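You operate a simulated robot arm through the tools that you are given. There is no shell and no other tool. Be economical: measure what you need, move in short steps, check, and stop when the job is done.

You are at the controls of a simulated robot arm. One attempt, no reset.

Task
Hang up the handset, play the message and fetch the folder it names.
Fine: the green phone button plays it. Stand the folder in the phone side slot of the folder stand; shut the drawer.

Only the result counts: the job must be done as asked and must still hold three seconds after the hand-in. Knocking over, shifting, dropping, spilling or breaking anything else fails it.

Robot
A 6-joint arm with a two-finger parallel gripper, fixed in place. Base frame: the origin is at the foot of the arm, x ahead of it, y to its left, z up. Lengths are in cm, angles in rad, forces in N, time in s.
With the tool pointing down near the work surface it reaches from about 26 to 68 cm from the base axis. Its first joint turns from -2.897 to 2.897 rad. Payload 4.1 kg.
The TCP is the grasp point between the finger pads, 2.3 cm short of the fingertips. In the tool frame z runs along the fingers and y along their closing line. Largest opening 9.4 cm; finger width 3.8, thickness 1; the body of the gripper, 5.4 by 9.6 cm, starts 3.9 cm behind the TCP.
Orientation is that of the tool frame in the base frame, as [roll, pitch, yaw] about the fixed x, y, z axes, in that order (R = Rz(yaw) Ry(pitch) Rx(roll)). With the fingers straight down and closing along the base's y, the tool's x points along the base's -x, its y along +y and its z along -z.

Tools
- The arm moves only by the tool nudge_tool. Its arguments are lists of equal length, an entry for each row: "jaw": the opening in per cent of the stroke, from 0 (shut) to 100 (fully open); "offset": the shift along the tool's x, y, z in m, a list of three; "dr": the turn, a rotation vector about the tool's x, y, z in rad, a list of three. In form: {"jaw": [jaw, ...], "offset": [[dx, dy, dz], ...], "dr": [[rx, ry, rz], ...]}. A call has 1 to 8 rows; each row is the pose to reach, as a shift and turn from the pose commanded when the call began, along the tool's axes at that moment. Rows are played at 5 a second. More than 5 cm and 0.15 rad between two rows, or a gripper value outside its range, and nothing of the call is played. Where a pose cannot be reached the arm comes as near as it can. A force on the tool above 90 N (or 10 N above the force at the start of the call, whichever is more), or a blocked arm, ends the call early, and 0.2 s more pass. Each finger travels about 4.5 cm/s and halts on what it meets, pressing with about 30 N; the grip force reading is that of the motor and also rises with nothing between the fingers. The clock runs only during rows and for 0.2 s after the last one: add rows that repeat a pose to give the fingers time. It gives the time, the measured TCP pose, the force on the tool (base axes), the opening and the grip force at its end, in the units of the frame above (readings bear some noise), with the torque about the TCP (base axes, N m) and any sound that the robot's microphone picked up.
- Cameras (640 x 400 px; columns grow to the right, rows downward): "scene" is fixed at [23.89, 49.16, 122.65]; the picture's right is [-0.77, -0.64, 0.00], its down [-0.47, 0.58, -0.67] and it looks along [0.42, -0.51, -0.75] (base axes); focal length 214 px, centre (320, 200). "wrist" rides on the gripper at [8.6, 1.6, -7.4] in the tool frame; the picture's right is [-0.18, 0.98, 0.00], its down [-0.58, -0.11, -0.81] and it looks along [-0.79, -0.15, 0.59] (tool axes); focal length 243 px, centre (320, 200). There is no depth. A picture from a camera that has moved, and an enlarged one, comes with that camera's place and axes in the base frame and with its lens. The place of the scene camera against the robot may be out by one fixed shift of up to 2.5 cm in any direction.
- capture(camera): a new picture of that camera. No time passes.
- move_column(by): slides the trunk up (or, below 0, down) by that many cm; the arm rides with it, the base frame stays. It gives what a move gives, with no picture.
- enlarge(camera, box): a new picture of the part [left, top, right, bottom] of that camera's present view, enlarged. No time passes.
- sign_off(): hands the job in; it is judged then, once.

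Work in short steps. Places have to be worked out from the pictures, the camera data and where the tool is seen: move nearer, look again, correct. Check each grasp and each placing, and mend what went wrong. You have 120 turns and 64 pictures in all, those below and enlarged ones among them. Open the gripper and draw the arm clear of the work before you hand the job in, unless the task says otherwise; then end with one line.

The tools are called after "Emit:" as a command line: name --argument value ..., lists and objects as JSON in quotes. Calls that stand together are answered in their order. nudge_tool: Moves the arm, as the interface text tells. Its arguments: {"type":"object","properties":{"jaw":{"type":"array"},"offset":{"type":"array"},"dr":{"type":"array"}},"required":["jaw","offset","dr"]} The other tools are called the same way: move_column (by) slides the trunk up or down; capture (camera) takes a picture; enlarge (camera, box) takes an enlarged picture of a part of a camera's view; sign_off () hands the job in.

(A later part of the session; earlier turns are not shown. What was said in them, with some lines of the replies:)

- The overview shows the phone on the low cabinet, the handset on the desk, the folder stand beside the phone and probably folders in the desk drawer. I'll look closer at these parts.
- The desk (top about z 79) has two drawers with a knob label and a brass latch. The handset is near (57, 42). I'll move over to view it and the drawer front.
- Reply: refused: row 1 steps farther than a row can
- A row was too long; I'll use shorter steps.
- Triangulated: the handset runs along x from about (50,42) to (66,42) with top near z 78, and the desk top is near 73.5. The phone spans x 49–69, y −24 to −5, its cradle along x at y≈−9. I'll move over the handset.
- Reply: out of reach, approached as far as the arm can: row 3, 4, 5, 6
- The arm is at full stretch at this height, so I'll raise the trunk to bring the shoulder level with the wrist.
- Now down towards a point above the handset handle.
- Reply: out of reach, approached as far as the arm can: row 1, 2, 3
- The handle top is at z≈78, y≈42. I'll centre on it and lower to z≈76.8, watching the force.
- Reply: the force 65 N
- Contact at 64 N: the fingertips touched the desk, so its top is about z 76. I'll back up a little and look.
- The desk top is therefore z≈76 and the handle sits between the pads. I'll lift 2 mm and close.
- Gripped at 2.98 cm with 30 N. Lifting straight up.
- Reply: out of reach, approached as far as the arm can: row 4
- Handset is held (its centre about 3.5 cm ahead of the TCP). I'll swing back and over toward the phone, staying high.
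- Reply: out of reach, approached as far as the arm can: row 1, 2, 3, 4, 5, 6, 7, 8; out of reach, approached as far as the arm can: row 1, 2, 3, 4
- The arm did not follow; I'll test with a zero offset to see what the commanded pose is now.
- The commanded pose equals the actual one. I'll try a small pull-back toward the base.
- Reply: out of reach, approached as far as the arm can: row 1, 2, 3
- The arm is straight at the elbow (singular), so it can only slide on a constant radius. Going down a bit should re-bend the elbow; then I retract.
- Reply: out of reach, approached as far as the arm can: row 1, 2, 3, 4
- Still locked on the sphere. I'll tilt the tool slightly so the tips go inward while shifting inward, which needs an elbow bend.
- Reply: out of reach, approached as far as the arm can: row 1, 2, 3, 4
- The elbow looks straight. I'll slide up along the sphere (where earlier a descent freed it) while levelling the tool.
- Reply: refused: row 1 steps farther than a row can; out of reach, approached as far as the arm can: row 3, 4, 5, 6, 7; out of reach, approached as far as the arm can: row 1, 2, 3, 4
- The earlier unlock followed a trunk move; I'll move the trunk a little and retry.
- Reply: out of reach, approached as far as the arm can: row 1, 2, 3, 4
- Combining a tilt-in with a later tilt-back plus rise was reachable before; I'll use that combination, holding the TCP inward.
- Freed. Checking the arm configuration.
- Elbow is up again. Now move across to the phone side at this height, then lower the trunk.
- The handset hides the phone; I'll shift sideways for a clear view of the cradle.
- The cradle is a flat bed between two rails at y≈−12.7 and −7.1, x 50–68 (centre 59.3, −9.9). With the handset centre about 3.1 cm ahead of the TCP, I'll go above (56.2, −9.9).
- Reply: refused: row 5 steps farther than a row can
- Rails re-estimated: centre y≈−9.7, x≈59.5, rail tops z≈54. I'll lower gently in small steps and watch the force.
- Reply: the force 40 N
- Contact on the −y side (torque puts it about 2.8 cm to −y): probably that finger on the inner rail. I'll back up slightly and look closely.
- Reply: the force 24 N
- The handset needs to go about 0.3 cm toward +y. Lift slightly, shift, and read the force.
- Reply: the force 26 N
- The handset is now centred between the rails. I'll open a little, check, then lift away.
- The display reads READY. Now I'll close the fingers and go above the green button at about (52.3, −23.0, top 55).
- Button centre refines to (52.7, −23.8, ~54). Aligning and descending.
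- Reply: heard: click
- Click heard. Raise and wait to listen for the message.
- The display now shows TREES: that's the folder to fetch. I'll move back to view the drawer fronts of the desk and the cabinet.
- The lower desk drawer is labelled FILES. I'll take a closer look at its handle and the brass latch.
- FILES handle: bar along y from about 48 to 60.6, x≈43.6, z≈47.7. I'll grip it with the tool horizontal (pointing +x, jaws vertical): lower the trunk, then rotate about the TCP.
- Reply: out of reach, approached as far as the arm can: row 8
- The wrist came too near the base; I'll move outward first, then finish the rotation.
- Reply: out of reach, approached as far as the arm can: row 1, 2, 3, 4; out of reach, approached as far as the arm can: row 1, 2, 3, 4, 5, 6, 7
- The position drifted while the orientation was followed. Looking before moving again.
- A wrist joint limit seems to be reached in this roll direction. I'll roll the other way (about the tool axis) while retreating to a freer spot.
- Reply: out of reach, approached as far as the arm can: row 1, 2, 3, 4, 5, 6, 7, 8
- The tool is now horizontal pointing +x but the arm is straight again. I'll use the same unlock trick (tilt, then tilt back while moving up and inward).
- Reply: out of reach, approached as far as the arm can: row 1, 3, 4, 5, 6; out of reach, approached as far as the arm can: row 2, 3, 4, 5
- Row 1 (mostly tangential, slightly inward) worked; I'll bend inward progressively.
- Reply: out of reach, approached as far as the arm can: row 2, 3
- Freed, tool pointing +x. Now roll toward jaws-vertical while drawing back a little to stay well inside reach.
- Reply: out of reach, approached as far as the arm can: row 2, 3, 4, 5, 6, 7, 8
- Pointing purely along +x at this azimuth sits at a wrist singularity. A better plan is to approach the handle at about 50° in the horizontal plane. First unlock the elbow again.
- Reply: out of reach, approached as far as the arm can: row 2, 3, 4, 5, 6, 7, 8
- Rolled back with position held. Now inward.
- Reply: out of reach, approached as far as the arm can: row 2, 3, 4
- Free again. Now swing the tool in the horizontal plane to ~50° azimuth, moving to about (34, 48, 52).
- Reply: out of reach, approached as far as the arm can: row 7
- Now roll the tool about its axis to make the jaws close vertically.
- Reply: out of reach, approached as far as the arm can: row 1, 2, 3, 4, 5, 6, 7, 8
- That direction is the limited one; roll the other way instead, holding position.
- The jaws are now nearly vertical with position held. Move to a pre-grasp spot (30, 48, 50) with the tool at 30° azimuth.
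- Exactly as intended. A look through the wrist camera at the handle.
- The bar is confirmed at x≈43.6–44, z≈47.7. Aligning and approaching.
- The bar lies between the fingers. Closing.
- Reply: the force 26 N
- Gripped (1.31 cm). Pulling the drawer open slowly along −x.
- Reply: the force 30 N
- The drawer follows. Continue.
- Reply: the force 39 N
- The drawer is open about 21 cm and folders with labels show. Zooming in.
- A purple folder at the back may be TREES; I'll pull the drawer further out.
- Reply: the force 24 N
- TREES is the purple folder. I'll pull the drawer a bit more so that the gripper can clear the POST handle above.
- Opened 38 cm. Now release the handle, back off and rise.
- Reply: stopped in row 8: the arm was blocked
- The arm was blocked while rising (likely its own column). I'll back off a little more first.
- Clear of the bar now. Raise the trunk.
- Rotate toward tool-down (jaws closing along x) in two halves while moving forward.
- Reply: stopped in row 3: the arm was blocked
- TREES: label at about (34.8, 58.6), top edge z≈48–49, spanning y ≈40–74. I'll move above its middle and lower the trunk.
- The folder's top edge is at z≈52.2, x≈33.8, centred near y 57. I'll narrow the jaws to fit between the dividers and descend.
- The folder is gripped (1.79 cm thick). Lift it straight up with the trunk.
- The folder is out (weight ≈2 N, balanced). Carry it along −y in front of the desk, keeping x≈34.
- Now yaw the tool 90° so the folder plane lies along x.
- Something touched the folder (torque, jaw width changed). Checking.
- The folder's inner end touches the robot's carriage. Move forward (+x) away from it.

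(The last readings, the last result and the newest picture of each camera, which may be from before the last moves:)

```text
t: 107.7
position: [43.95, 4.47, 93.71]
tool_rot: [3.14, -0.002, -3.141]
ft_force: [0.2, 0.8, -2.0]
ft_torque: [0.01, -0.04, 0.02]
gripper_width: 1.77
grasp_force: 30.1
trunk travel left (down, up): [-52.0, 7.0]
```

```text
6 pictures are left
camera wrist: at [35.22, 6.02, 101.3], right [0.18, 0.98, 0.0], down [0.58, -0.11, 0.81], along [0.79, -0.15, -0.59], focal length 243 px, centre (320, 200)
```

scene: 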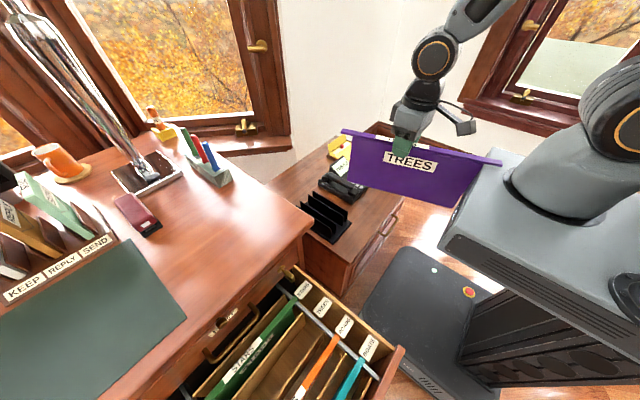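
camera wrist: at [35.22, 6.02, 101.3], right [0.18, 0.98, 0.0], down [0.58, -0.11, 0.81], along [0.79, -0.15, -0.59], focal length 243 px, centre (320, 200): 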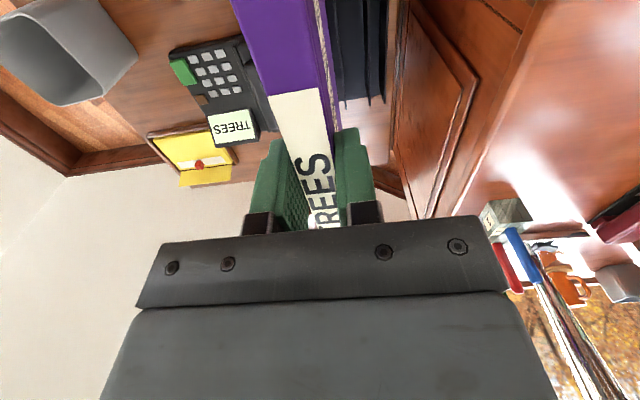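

The folder realigned (1.77 cm). Move above the phone-side slot at (53.4, 2.8) and lower the trunk.

Emit:
nudge_tool --jaw '[0, 0, 0]' --offset '[[-0.03, -0.005, 0], [-0.065, -0.011, 0], [-0.0945, -0.0167, 0]]' --dr '[[0, 0, 0], [0, 0, 0], [0, 0, 0]]'

Emit:
move_column --by -18.5

Emit:
enlarge --camera "wrist" --box '[220, 0, 460, 150]'

```text
t: 108.5
position: [53.44, 2.97, 93.83]
tool_rot: [3.141, -0.001, -3.139]
ft_force: [-0.7, -0.6, -2.1]
ft_torque: [0.03, -0.03, 0.03]
gripper_width: 1.8
grasp_force: 30.6
trunk travel left (down, up): [-52.0, 7.0]
```

```text
t: 110.5
position: [53.37, 3.04, 75.3]
tool_rot: [3.139, 0.0, -3.141]
ft_force: [-0.1, 0.0, -2.7]
ft_torque: [0.01, -0.03, 0.02]
gripper_width: 1.77
grasp_force: 29.9
trunk travel left (down, up): [-33.5, 25.5]
```

```text
2.67 times, centred on (340, 75) of wrist
camera zoom: at [44.72, 4.57, 82.81], right [0.18, 0.98, 0.0], down [0.58, -0.11, 0.81], along [0.79, -0.15, -0.59], focal length 647 px, centre (267, 533)
```

zoom: 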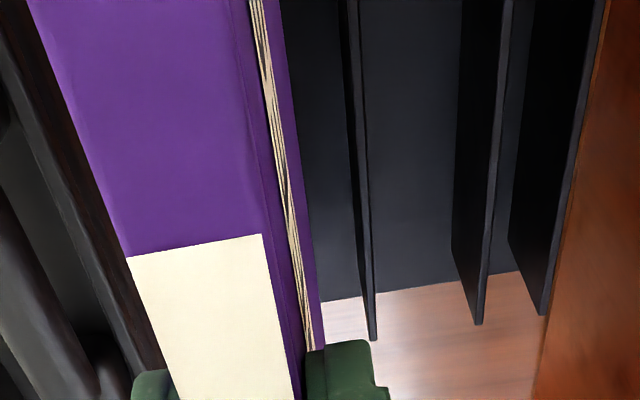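

Rays from three views now agree: plate tops z≈57.5, phone-side plates at y≈3.2 and 5.85, stand centre x≈54.6. Shift to (54.6, 4.5) and come closer.

Emit:
nudge_tool --jaw '[0, 0, 0]' --offset '[[-0.012, 0.0146, 0], [-0.012, 0.0146, 0.03], [-0.012, 0.0146, 0.055]]' --dr '[[0, 0, 0], [0, 0, 0], [0, 0, 0]]'

Emit:
enlarge --camera "wrist" --box '[220, 0, 460, 150]'

```text
t: 111.3
position: [54.56, 4.48, 69.81]
tool_rot: [3.14, 0.0, -3.14]
ft_force: [0.0, -0.2, -1.9]
ft_torque: [0.0, -0.05, 0.01]
gripper_width: 1.77
grasp_force: 30.1
trunk travel left (down, up): [-33.5, 25.5]
```

```text
2.67 times, centred on (340, 75) of wrist
camera zoom: at [45.96, 6.07, 77.39], right [0.18, 0.98, 0.0], down [0.58, -0.11, 0.81], along [0.79, -0.15, -0.59], focal length 647 px, centre (267, 533)
```

zoom: 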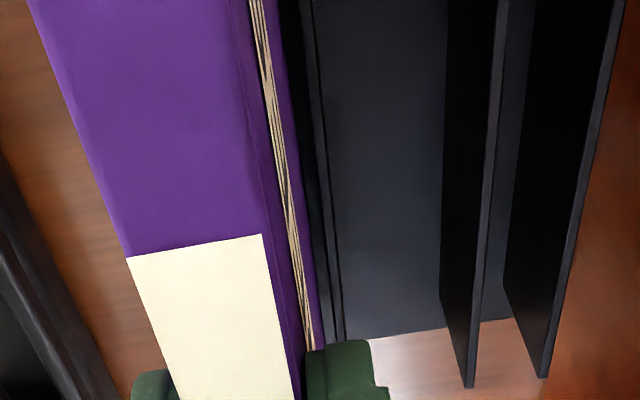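

Plate 2 is at y≈5.9 and pitch 2.75, so slot centre ≈4.53: aligned. Descend in steps watching forces.

Emit:
nudge_tool --jaw '[0, 0, 0, 0]' --offset '[[0, 0, 0.012], [0, 0, 0.024], [0, 0, 0.036], [0, 0, 0.045]]' --dr '[[0, 0, 0], [0, 0, 0], [0, 0, 0], [0, 0, 0]]'

```text
t: 112.3
position: [54.66, 4.46, 65.68]
tool_rot: [3.141, 0.008, -3.138]
ft_force: [2.3, -3.2, 32.4]
ft_torque: [-0.6, -0.14, 0.14]
gripper_width: 1.81
grasp_force: 30.6
trunk travel left (down, up): [-33.5, 25.5]
```

Contact on the −y bottom edge, i.e. plate 1. Lift slightly, shift +y 0.3 cm, and retry.

Emit:
nudge_tool --jaw '[0, 0, 0, 0, 0]' --offset '[[0, 0, -0.012], [0, 0.003, -0.012], [0, 0.003, -0.012], [0, 0.003, 0.0], [0, 0.003, 0.006]]' --dr '[[0, 0, 0], [0, 0, 0], [0, 0, 0], [0, 0, 0], [0, 0, 0]]'

```text
t: 113.5
position: [54.58, 4.87, 65.48]
tool_rot: [3.138, 0.012, -3.136]
ft_force: [-7.4, -0.7, 36.1]
ft_torque: [-0.13, 0.28, -0.02]
gripper_width: 1.77
grasp_force: 31.2
trunk travel left (down, up): [-33.5, 25.5]
```

Contact at the same height but now centred: possibly already bottomed on the stand base. Checking with the scene camera.

Emit:
enlarge --camera "scene" --box '[280, 120, 420, 250]'

```text
3.08 times, centred on (350, 185) of scene
camera zoom: at [23.89, 49.16, 122.65], right [-0.77, -0.64, 0.0], down [-0.47, 0.58, -0.67], along [0.42, -0.51, -0.75], focal length 660 px, centre (228, 246)
```

zoom: 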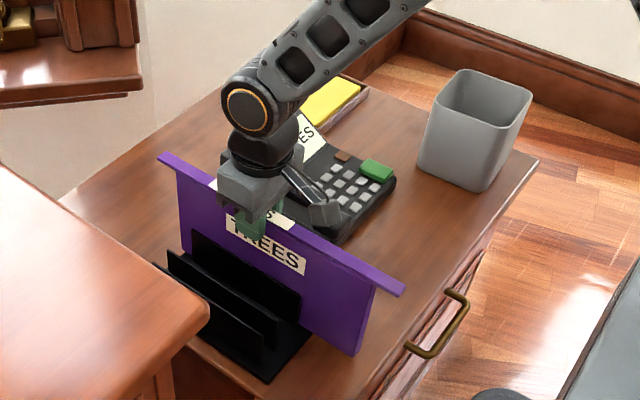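

The folder stands between plates 1 and 2, bottomed on the base. Relax the press and open the jaws.

Emit:
nudge_tool --jaw '[0, 10, 30, 40, 40, 40]' --offset '[[0, -0.001, -0.004], [0, -0.001, -0.004], [0, -0.001, -0.004], [0, -0.001, -0.004], [0, -0.001, -0.004], [0, -0.001, -0.004]]' --dr '[[0, 0, 0], [0, 0, 0], [0, 0, 0], [0, 0, 0], [0, 0, 0], [0, 0, 0]]'

Emit:
nudge_tool --jaw '[50, 50, 50, 50, 50]' --offset '[[0, 0, -0.02], [0, 0, -0.05], [0, 0, -0.09], [0, 0, -0.13], [0, 0, -0.17]]' --dr '[[0, 0, 0], [0, 0, 0], [0, 0, 0], [0, 0, 0], [0, 0, 0]]'

Emit:
enlarge --camera "scene" --box '[270, 110, 430, 300]'

```text
t: 114.9
position: [54.55, 4.63, 65.11]
tool_rot: [3.139, -0.001, -3.138]
ft_force: [-0.3, 0.2, -0.3]
ft_torque: [0.01, -0.02, 0.0]
gripper_width: 3.77
grasp_force: 0.1
trunk travel left (down, up): [-33.5, 25.5]
```

```text
t: 116.1
position: [54.33, 4.57, 82.29]
tool_rot: [3.14, -0.001, -3.141]
ft_force: [-0.6, 0.1, 0.0]
ft_torque: [-0.01, -0.01, -0.01]
gripper_width: 4.72
grasp_force: 0.0
trunk travel left (down, up): [-33.5, 25.5]
```

```text
2.11 times, centred on (350, 205) of scene
camera zoom: at [23.89, 49.16, 122.65], right [-0.77, -0.64, 0.0], down [-0.47, 0.58, -0.67], along [0.42, -0.51, -0.75], focal length 452 px, centre (257, 190)
```

zoom: 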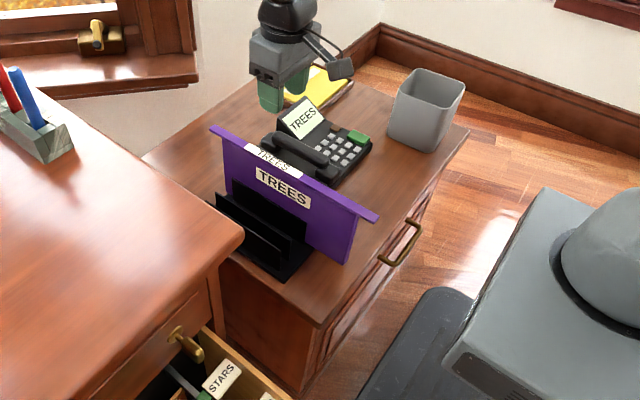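

The folder stands in the phone-side slot. Now shut the drawer: I'll close the fingers, swing back to the drawer front (outer face ≈ x 9.5) with the tool down, and push it along +x.

Emit:
nudge_tool --jaw '[30, 0, 0, 0, 0, 0]' --offset '[[0.0333, 0.0233, 0], [0.0667, 0.0467, 0], [0.1, 0.07, 0], [0.1333, 0.0933, 0], [0.1667, 0.1167, 0], [0.2, 0.14, 0]]' --dr '[[0, 0, -0.14], [0, 0, -0.28], [0, 0, -0.42], [0, 0, -0.56], [0, 0, -0.7], [0, 0, -0.84]]'

Emit:
nudge_tool --jaw '[0, 0, 0, 0, 0, 0]' --offset '[[-0.0093, 0.0397, 0], [-0.0185, 0.0793, 0], [-0.0278, 0.119, 0], [-0.0371, 0.1587, 0], [-0.0463, 0.1983, 0], [-0.0556, 0.238, 0]]' --dr '[[0, 0, -0.122], [0, 0, -0.244], [0, 0, -0.366], [0, 0, -0.488], [0, 0, -0.61], [0, 0, -0.731]]'

```text
t: 117.5
position: [34.49, 18.66, 82.27]
tool_rot: [3.139, 0.0, -2.297]
ft_force: [0.8, 0.1, 0.0]
ft_torque: [-0.01, 0.03, 0.01]
gripper_width: 0.0
grasp_force: 29.8
trunk travel left (down, up): [-33.5, 25.5]
```

```text
t: 118.9
position: [20.15, 38.65, 81.97]
tool_rot: [3.141, 0.002, -1.566]
ft_force: [0.9, -0.5, 0.2]
ft_torque: [0.0, -0.01, 0.02]
gripper_width: 0.01
grasp_force: 29.8
trunk travel left (down, up): [-33.5, 25.5]
```

Emit:
nudge_tool --jaw '[0, 0, 0, 0]' --offset '[[-0.015, 0.037, 0], [-0.03, 0.075, 0], [-0.045, 0.112, 0], [-0.06, 0.15, 0]]' --dr '[[0, 0, 0], [0, 0, 0], [0, 0, 0], [0, 0, 0]]'

Emit:
capture --camera "scene"

```text
t: 119.9
position: [5.48, 44.51, 81.98]
tool_rot: [3.14, 0.001, -1.569]
ft_force: [-0.8, -0.6, 0.5]
ft_torque: [-0.02, -0.02, -0.01]
gripper_width: 0.0
grasp_force: 30.2
trunk travel left (down, up): [-33.5, 25.5]
```

```text
1 pictures are left
```

scene: 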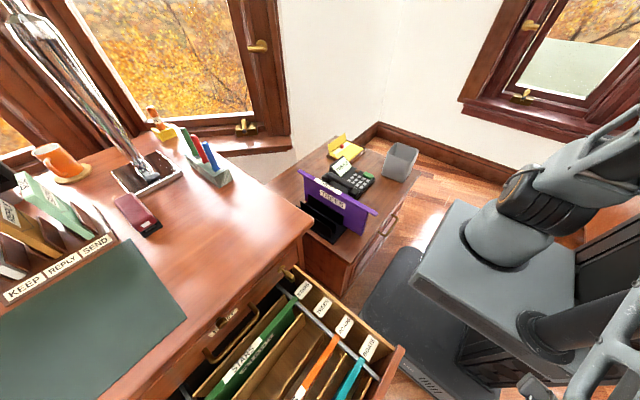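

The drawer front's outer face is around x 10. Lower the trunk so the closed fingertips sit just outside the panel's top edge.

Emit:
move_column --by -27

```text
t: 122.7
position: [5.31, 44.51, 55.03]
tool_rot: [-3.141, 0.001, -1.569]
ft_force: [-1.0, -0.5, 0.2]
ft_torque: [-0.03, 0.01, -0.02]
gripper_width: 0.0
grasp_force: 30.3
trunk travel left (down, up): [-6.5, 52.5]
```

Emit:
nudge_tool --jaw '[0, 0, 0]' --offset '[[0, -0.02, 0], [0, -0.04, 0], [0, -0.06, 0]]' --dr '[[0, 0, 0], [0, 0, 0], [0, 0, 0]]'

```text
t: 123.5
position: [11.68, 44.52, 54.99]
tool_rot: [3.14, 0.002, -1.569]
ft_force: [-0.5, 0.4, 0.1]
ft_torque: [-0.01, 0.02, -0.02]
gripper_width: 0.0
grasp_force: 30.1
trunk travel left (down, up): [-6.5, 52.5]
```

No clear contact force; I'll test whether the panel is ahead by lowering slightly here.

Emit:
nudge_tool --jaw '[0, 0]' --offset '[[0, 0, 0.008], [0, 0, 0.016]]' --dr '[[0, 0, 0], [0, 0, 0]]'

```text
t: 124.1
position: [11.46, 44.56, 53.32]
tool_rot: [3.14, -0.001, -1.568]
ft_force: [0.9, -0.4, -0.2]
ft_torque: [0.03, 0.0, 0.01]
gripper_width: 0.01
grasp_force: 30.1
trunk travel left (down, up): [-6.5, 52.5]
```

The panel is clearly ahead of the fingers and moving. Continue pushing.

Emit:
nudge_tool --jaw '[0, 0, 0, 0, 0, 0]' --offset '[[0, -0.036, 0], [0, -0.072, 0], [0, -0.108, 0], [0, -0.144, 0], [0, -0.18, 0], [0, -0.21, 0]]' --dr '[[0, 0, 0], [0, 0, 0], [0, 0, 0], [0, 0, 0], [0, 0, 0], [0, 0, 0]]'

```text
t: 125.5
position: [32.59, 44.41, 53.39]
tool_rot: [-3.141, 0.003, -1.569]
ft_force: [0.0, 0.4, -0.9]
ft_torque: [-0.02, 0.0, -0.02]
gripper_width: 0.03
grasp_force: 29.6
trunk travel left (down, up): [-6.5, 52.5]
```

Now back off slightly and tilt the tool ~45° so the fingertips lead for the final push.

Emit:
nudge_tool --jaw '[0, 0, 0, 0, 0, 0, 0]' --offset '[[0, 0.03, 0], [0, 0.035, 0], [0, 0.035, 0], [0, 0.035, 0], [0, 0.035, 0], [0, 0.035, 0], [0, 0.035, 0]]' --dr '[[0, 0, 0], [0.13, 0, 0], [0.26, 0, 0], [0.39, 0, 0], [0.52, 0, 0], [0.65, 0, 0], [0.785, 0, 0]]'

```text
t: 127.1
position: [28.91, 44.55, 53.4]
tool_rot: [-2.356, 0.002, -1.569]
ft_force: [-0.3, -0.6, 0.4]
ft_torque: [-0.03, 0.04, 0.01]
gripper_width: 0.0
grasp_force: 30.0
trunk travel left (down, up): [-6.5, 52.5]
```

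Emit:
nudge_tool --jaw '[0, 0, 0, 0]' --offset '[[0, -0.0247, 0.0247], [0, -0.0495, 0.0495], [0, -0.0742, 0.0742], [0, -0.095, 0.095]]' --dr '[[0, 0, 0], [0, 0, 0], [0, 0, 0], [0, 0, 0]]'

```text
t: 128.1
position: [42.4, 44.84, 53.42]
tool_rot: [-2.355, 0.002, -1.569]
ft_force: [0.5, 0.5, 0.7]
ft_torque: [0.01, -0.02, 0.02]
gripper_width: 0.01
grasp_force: 29.9
trunk travel left (down, up): [-6.5, 52.5]
```

Continue in smaller steps until the drawer meets its stop.

Emit:
nudge_tool --jaw '[0, 0, 0, 0]' --offset '[[0, -0.006, 0.006], [0, -0.012, 0.012], [0, -0.017, 0.017], [0, -0.02, 0.02]]' --dr '[[0, 0, 0], [0, 0, 0], [0, 0, 0], [0, 0, 0]]'

```text
t: 129.1
position: [45.25, 44.64, 53.44]
tool_rot: [-2.356, 0.001, -1.571]
ft_force: [-0.4, 0.8, 0.2]
ft_torque: [0.03, -0.03, -0.02]
gripper_width: 0.0
grasp_force: 30.2
trunk travel left (down, up): [-6.5, 52.5]
```

Emit:
nudge_tool --jaw '[0, 0, 0, 0]' --offset '[[0, -0.003, 0.003], [0, -0.005, 0.005], [0, -0.007, 0.007], [0, -0.009, 0.009]]' --dr '[[0, 0, 0], [0, 0, 0], [0, 0, 0], [0, 0, 0]]'

```text
t: 130.1
position: [45.75, 44.78, 53.39]
tool_rot: [-2.36, 0.0, -1.567]
ft_force: [-76.9, -23.2, 10.8]
ft_torque: [-0.32, 0.5, -1.0]
gripper_width: 0.0
grasp_force: 30.6
trunk travel left (down, up): [-6.5, 52.5]
```

Firm stop on the fingertips: the drawer is home. Back off along −x.

Emit:
nudge_tool --jaw '[0, 0, 0, 0, 0]' --offset '[[0, 0.007, -0.007], [0, 0.025, -0.025], [0, 0.05, -0.05], [0, 0.08, -0.08], [0, 0.1, -0.1]]' --dr '[[0, 0, 0], [0, 0, 0], [0, 0, 0], [0, 0, 0], [0, 0, 0]]'

Emit:
move_column --by 30

Emit:
nudge_tool --jaw '[20, 40, 60, 60]' --offset '[[0.03, 0, 0], [0.06, 0, 0], [0.1, 0, 0], [0.14, 0, 0]]' --dr '[[0, 0, 0], [0, 0, 0], [0, 0, 0], [0, 0, 0]]'

```text
t: 131.3
position: [32.19, 44.7, 53.44]
tool_rot: [-2.355, 0.001, -1.568]
ft_force: [0.3, -0.2, -0.3]
ft_torque: [-0.01, 0.02, -0.03]
gripper_width: 0.0
grasp_force: 29.7
trunk travel left (down, up): [-6.5, 52.5]
```

```text
t: 134.3
position: [32.22, 44.7, 83.42]
tool_rot: [-2.356, 0.002, -1.567]
ft_force: [-0.5, -1.2, -0.2]
ft_torque: [0.03, -0.02, -0.02]
gripper_width: 0.0
grasp_force: 29.8
trunk travel left (down, up): [-36.5, 22.5]
```

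```text
t: 135.3
position: [32.31, 30.68, 83.41]
tool_rot: [-2.359, 0.002, -1.567]
ft_force: [0.0, 0.0, 0.0]
ft_torque: [-0.02, 0.02, -0.02]
gripper_width: 5.66
grasp_force: 0.1
trunk travel left (down, up): [-36.5, 22.5]
```

Emit:
nudge_tool --jaw '[80, 100, 100, 100]' --offset '[[0.045, 0, 0], [0.09, 0, 0], [0.135, 0, 0], [0.18, 0, 0]]' --dr '[[0, 0, 0], [0, 0, 0], [0, 0, 0], [0, 0, 0]]'

Emit:
capture --camera "scene"

```text
t: 136.3
position: [37.49, 16.81, 84.59]
tool_rot: [-2.358, 0.001, -1.566]
ft_force: [-0.1, 0.6, -0.9]
ft_torque: [-0.01, 0.0, 0.0]
gripper_width: 9.39
grasp_force: 0.0
out of reach, approached as far as the arm can: row 3, 4
trunk travel left (down, up): [-36.5, 22.5]
```

```text
0 pictures are left
```

scene: 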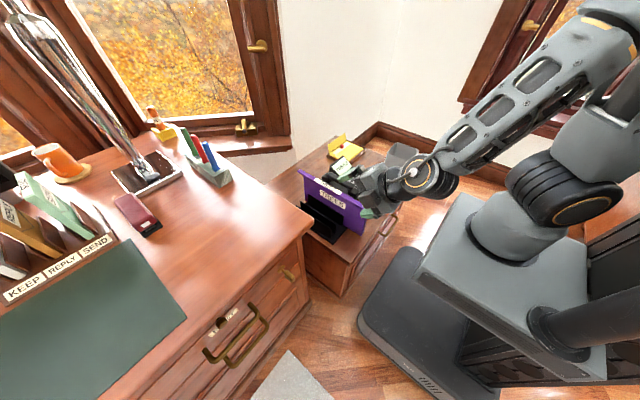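

The drawer is shut, TREES stands in the phone-side slot, the handset is on the cradle, and the open gripper is clear above everything. Handing in.

Emit:
sign_off

```text
The job is handed in.
```

The handset is back on the phone, the message named TREES, that folder stands in the phone-side slot of the stand, and the FILES drawer is shut.
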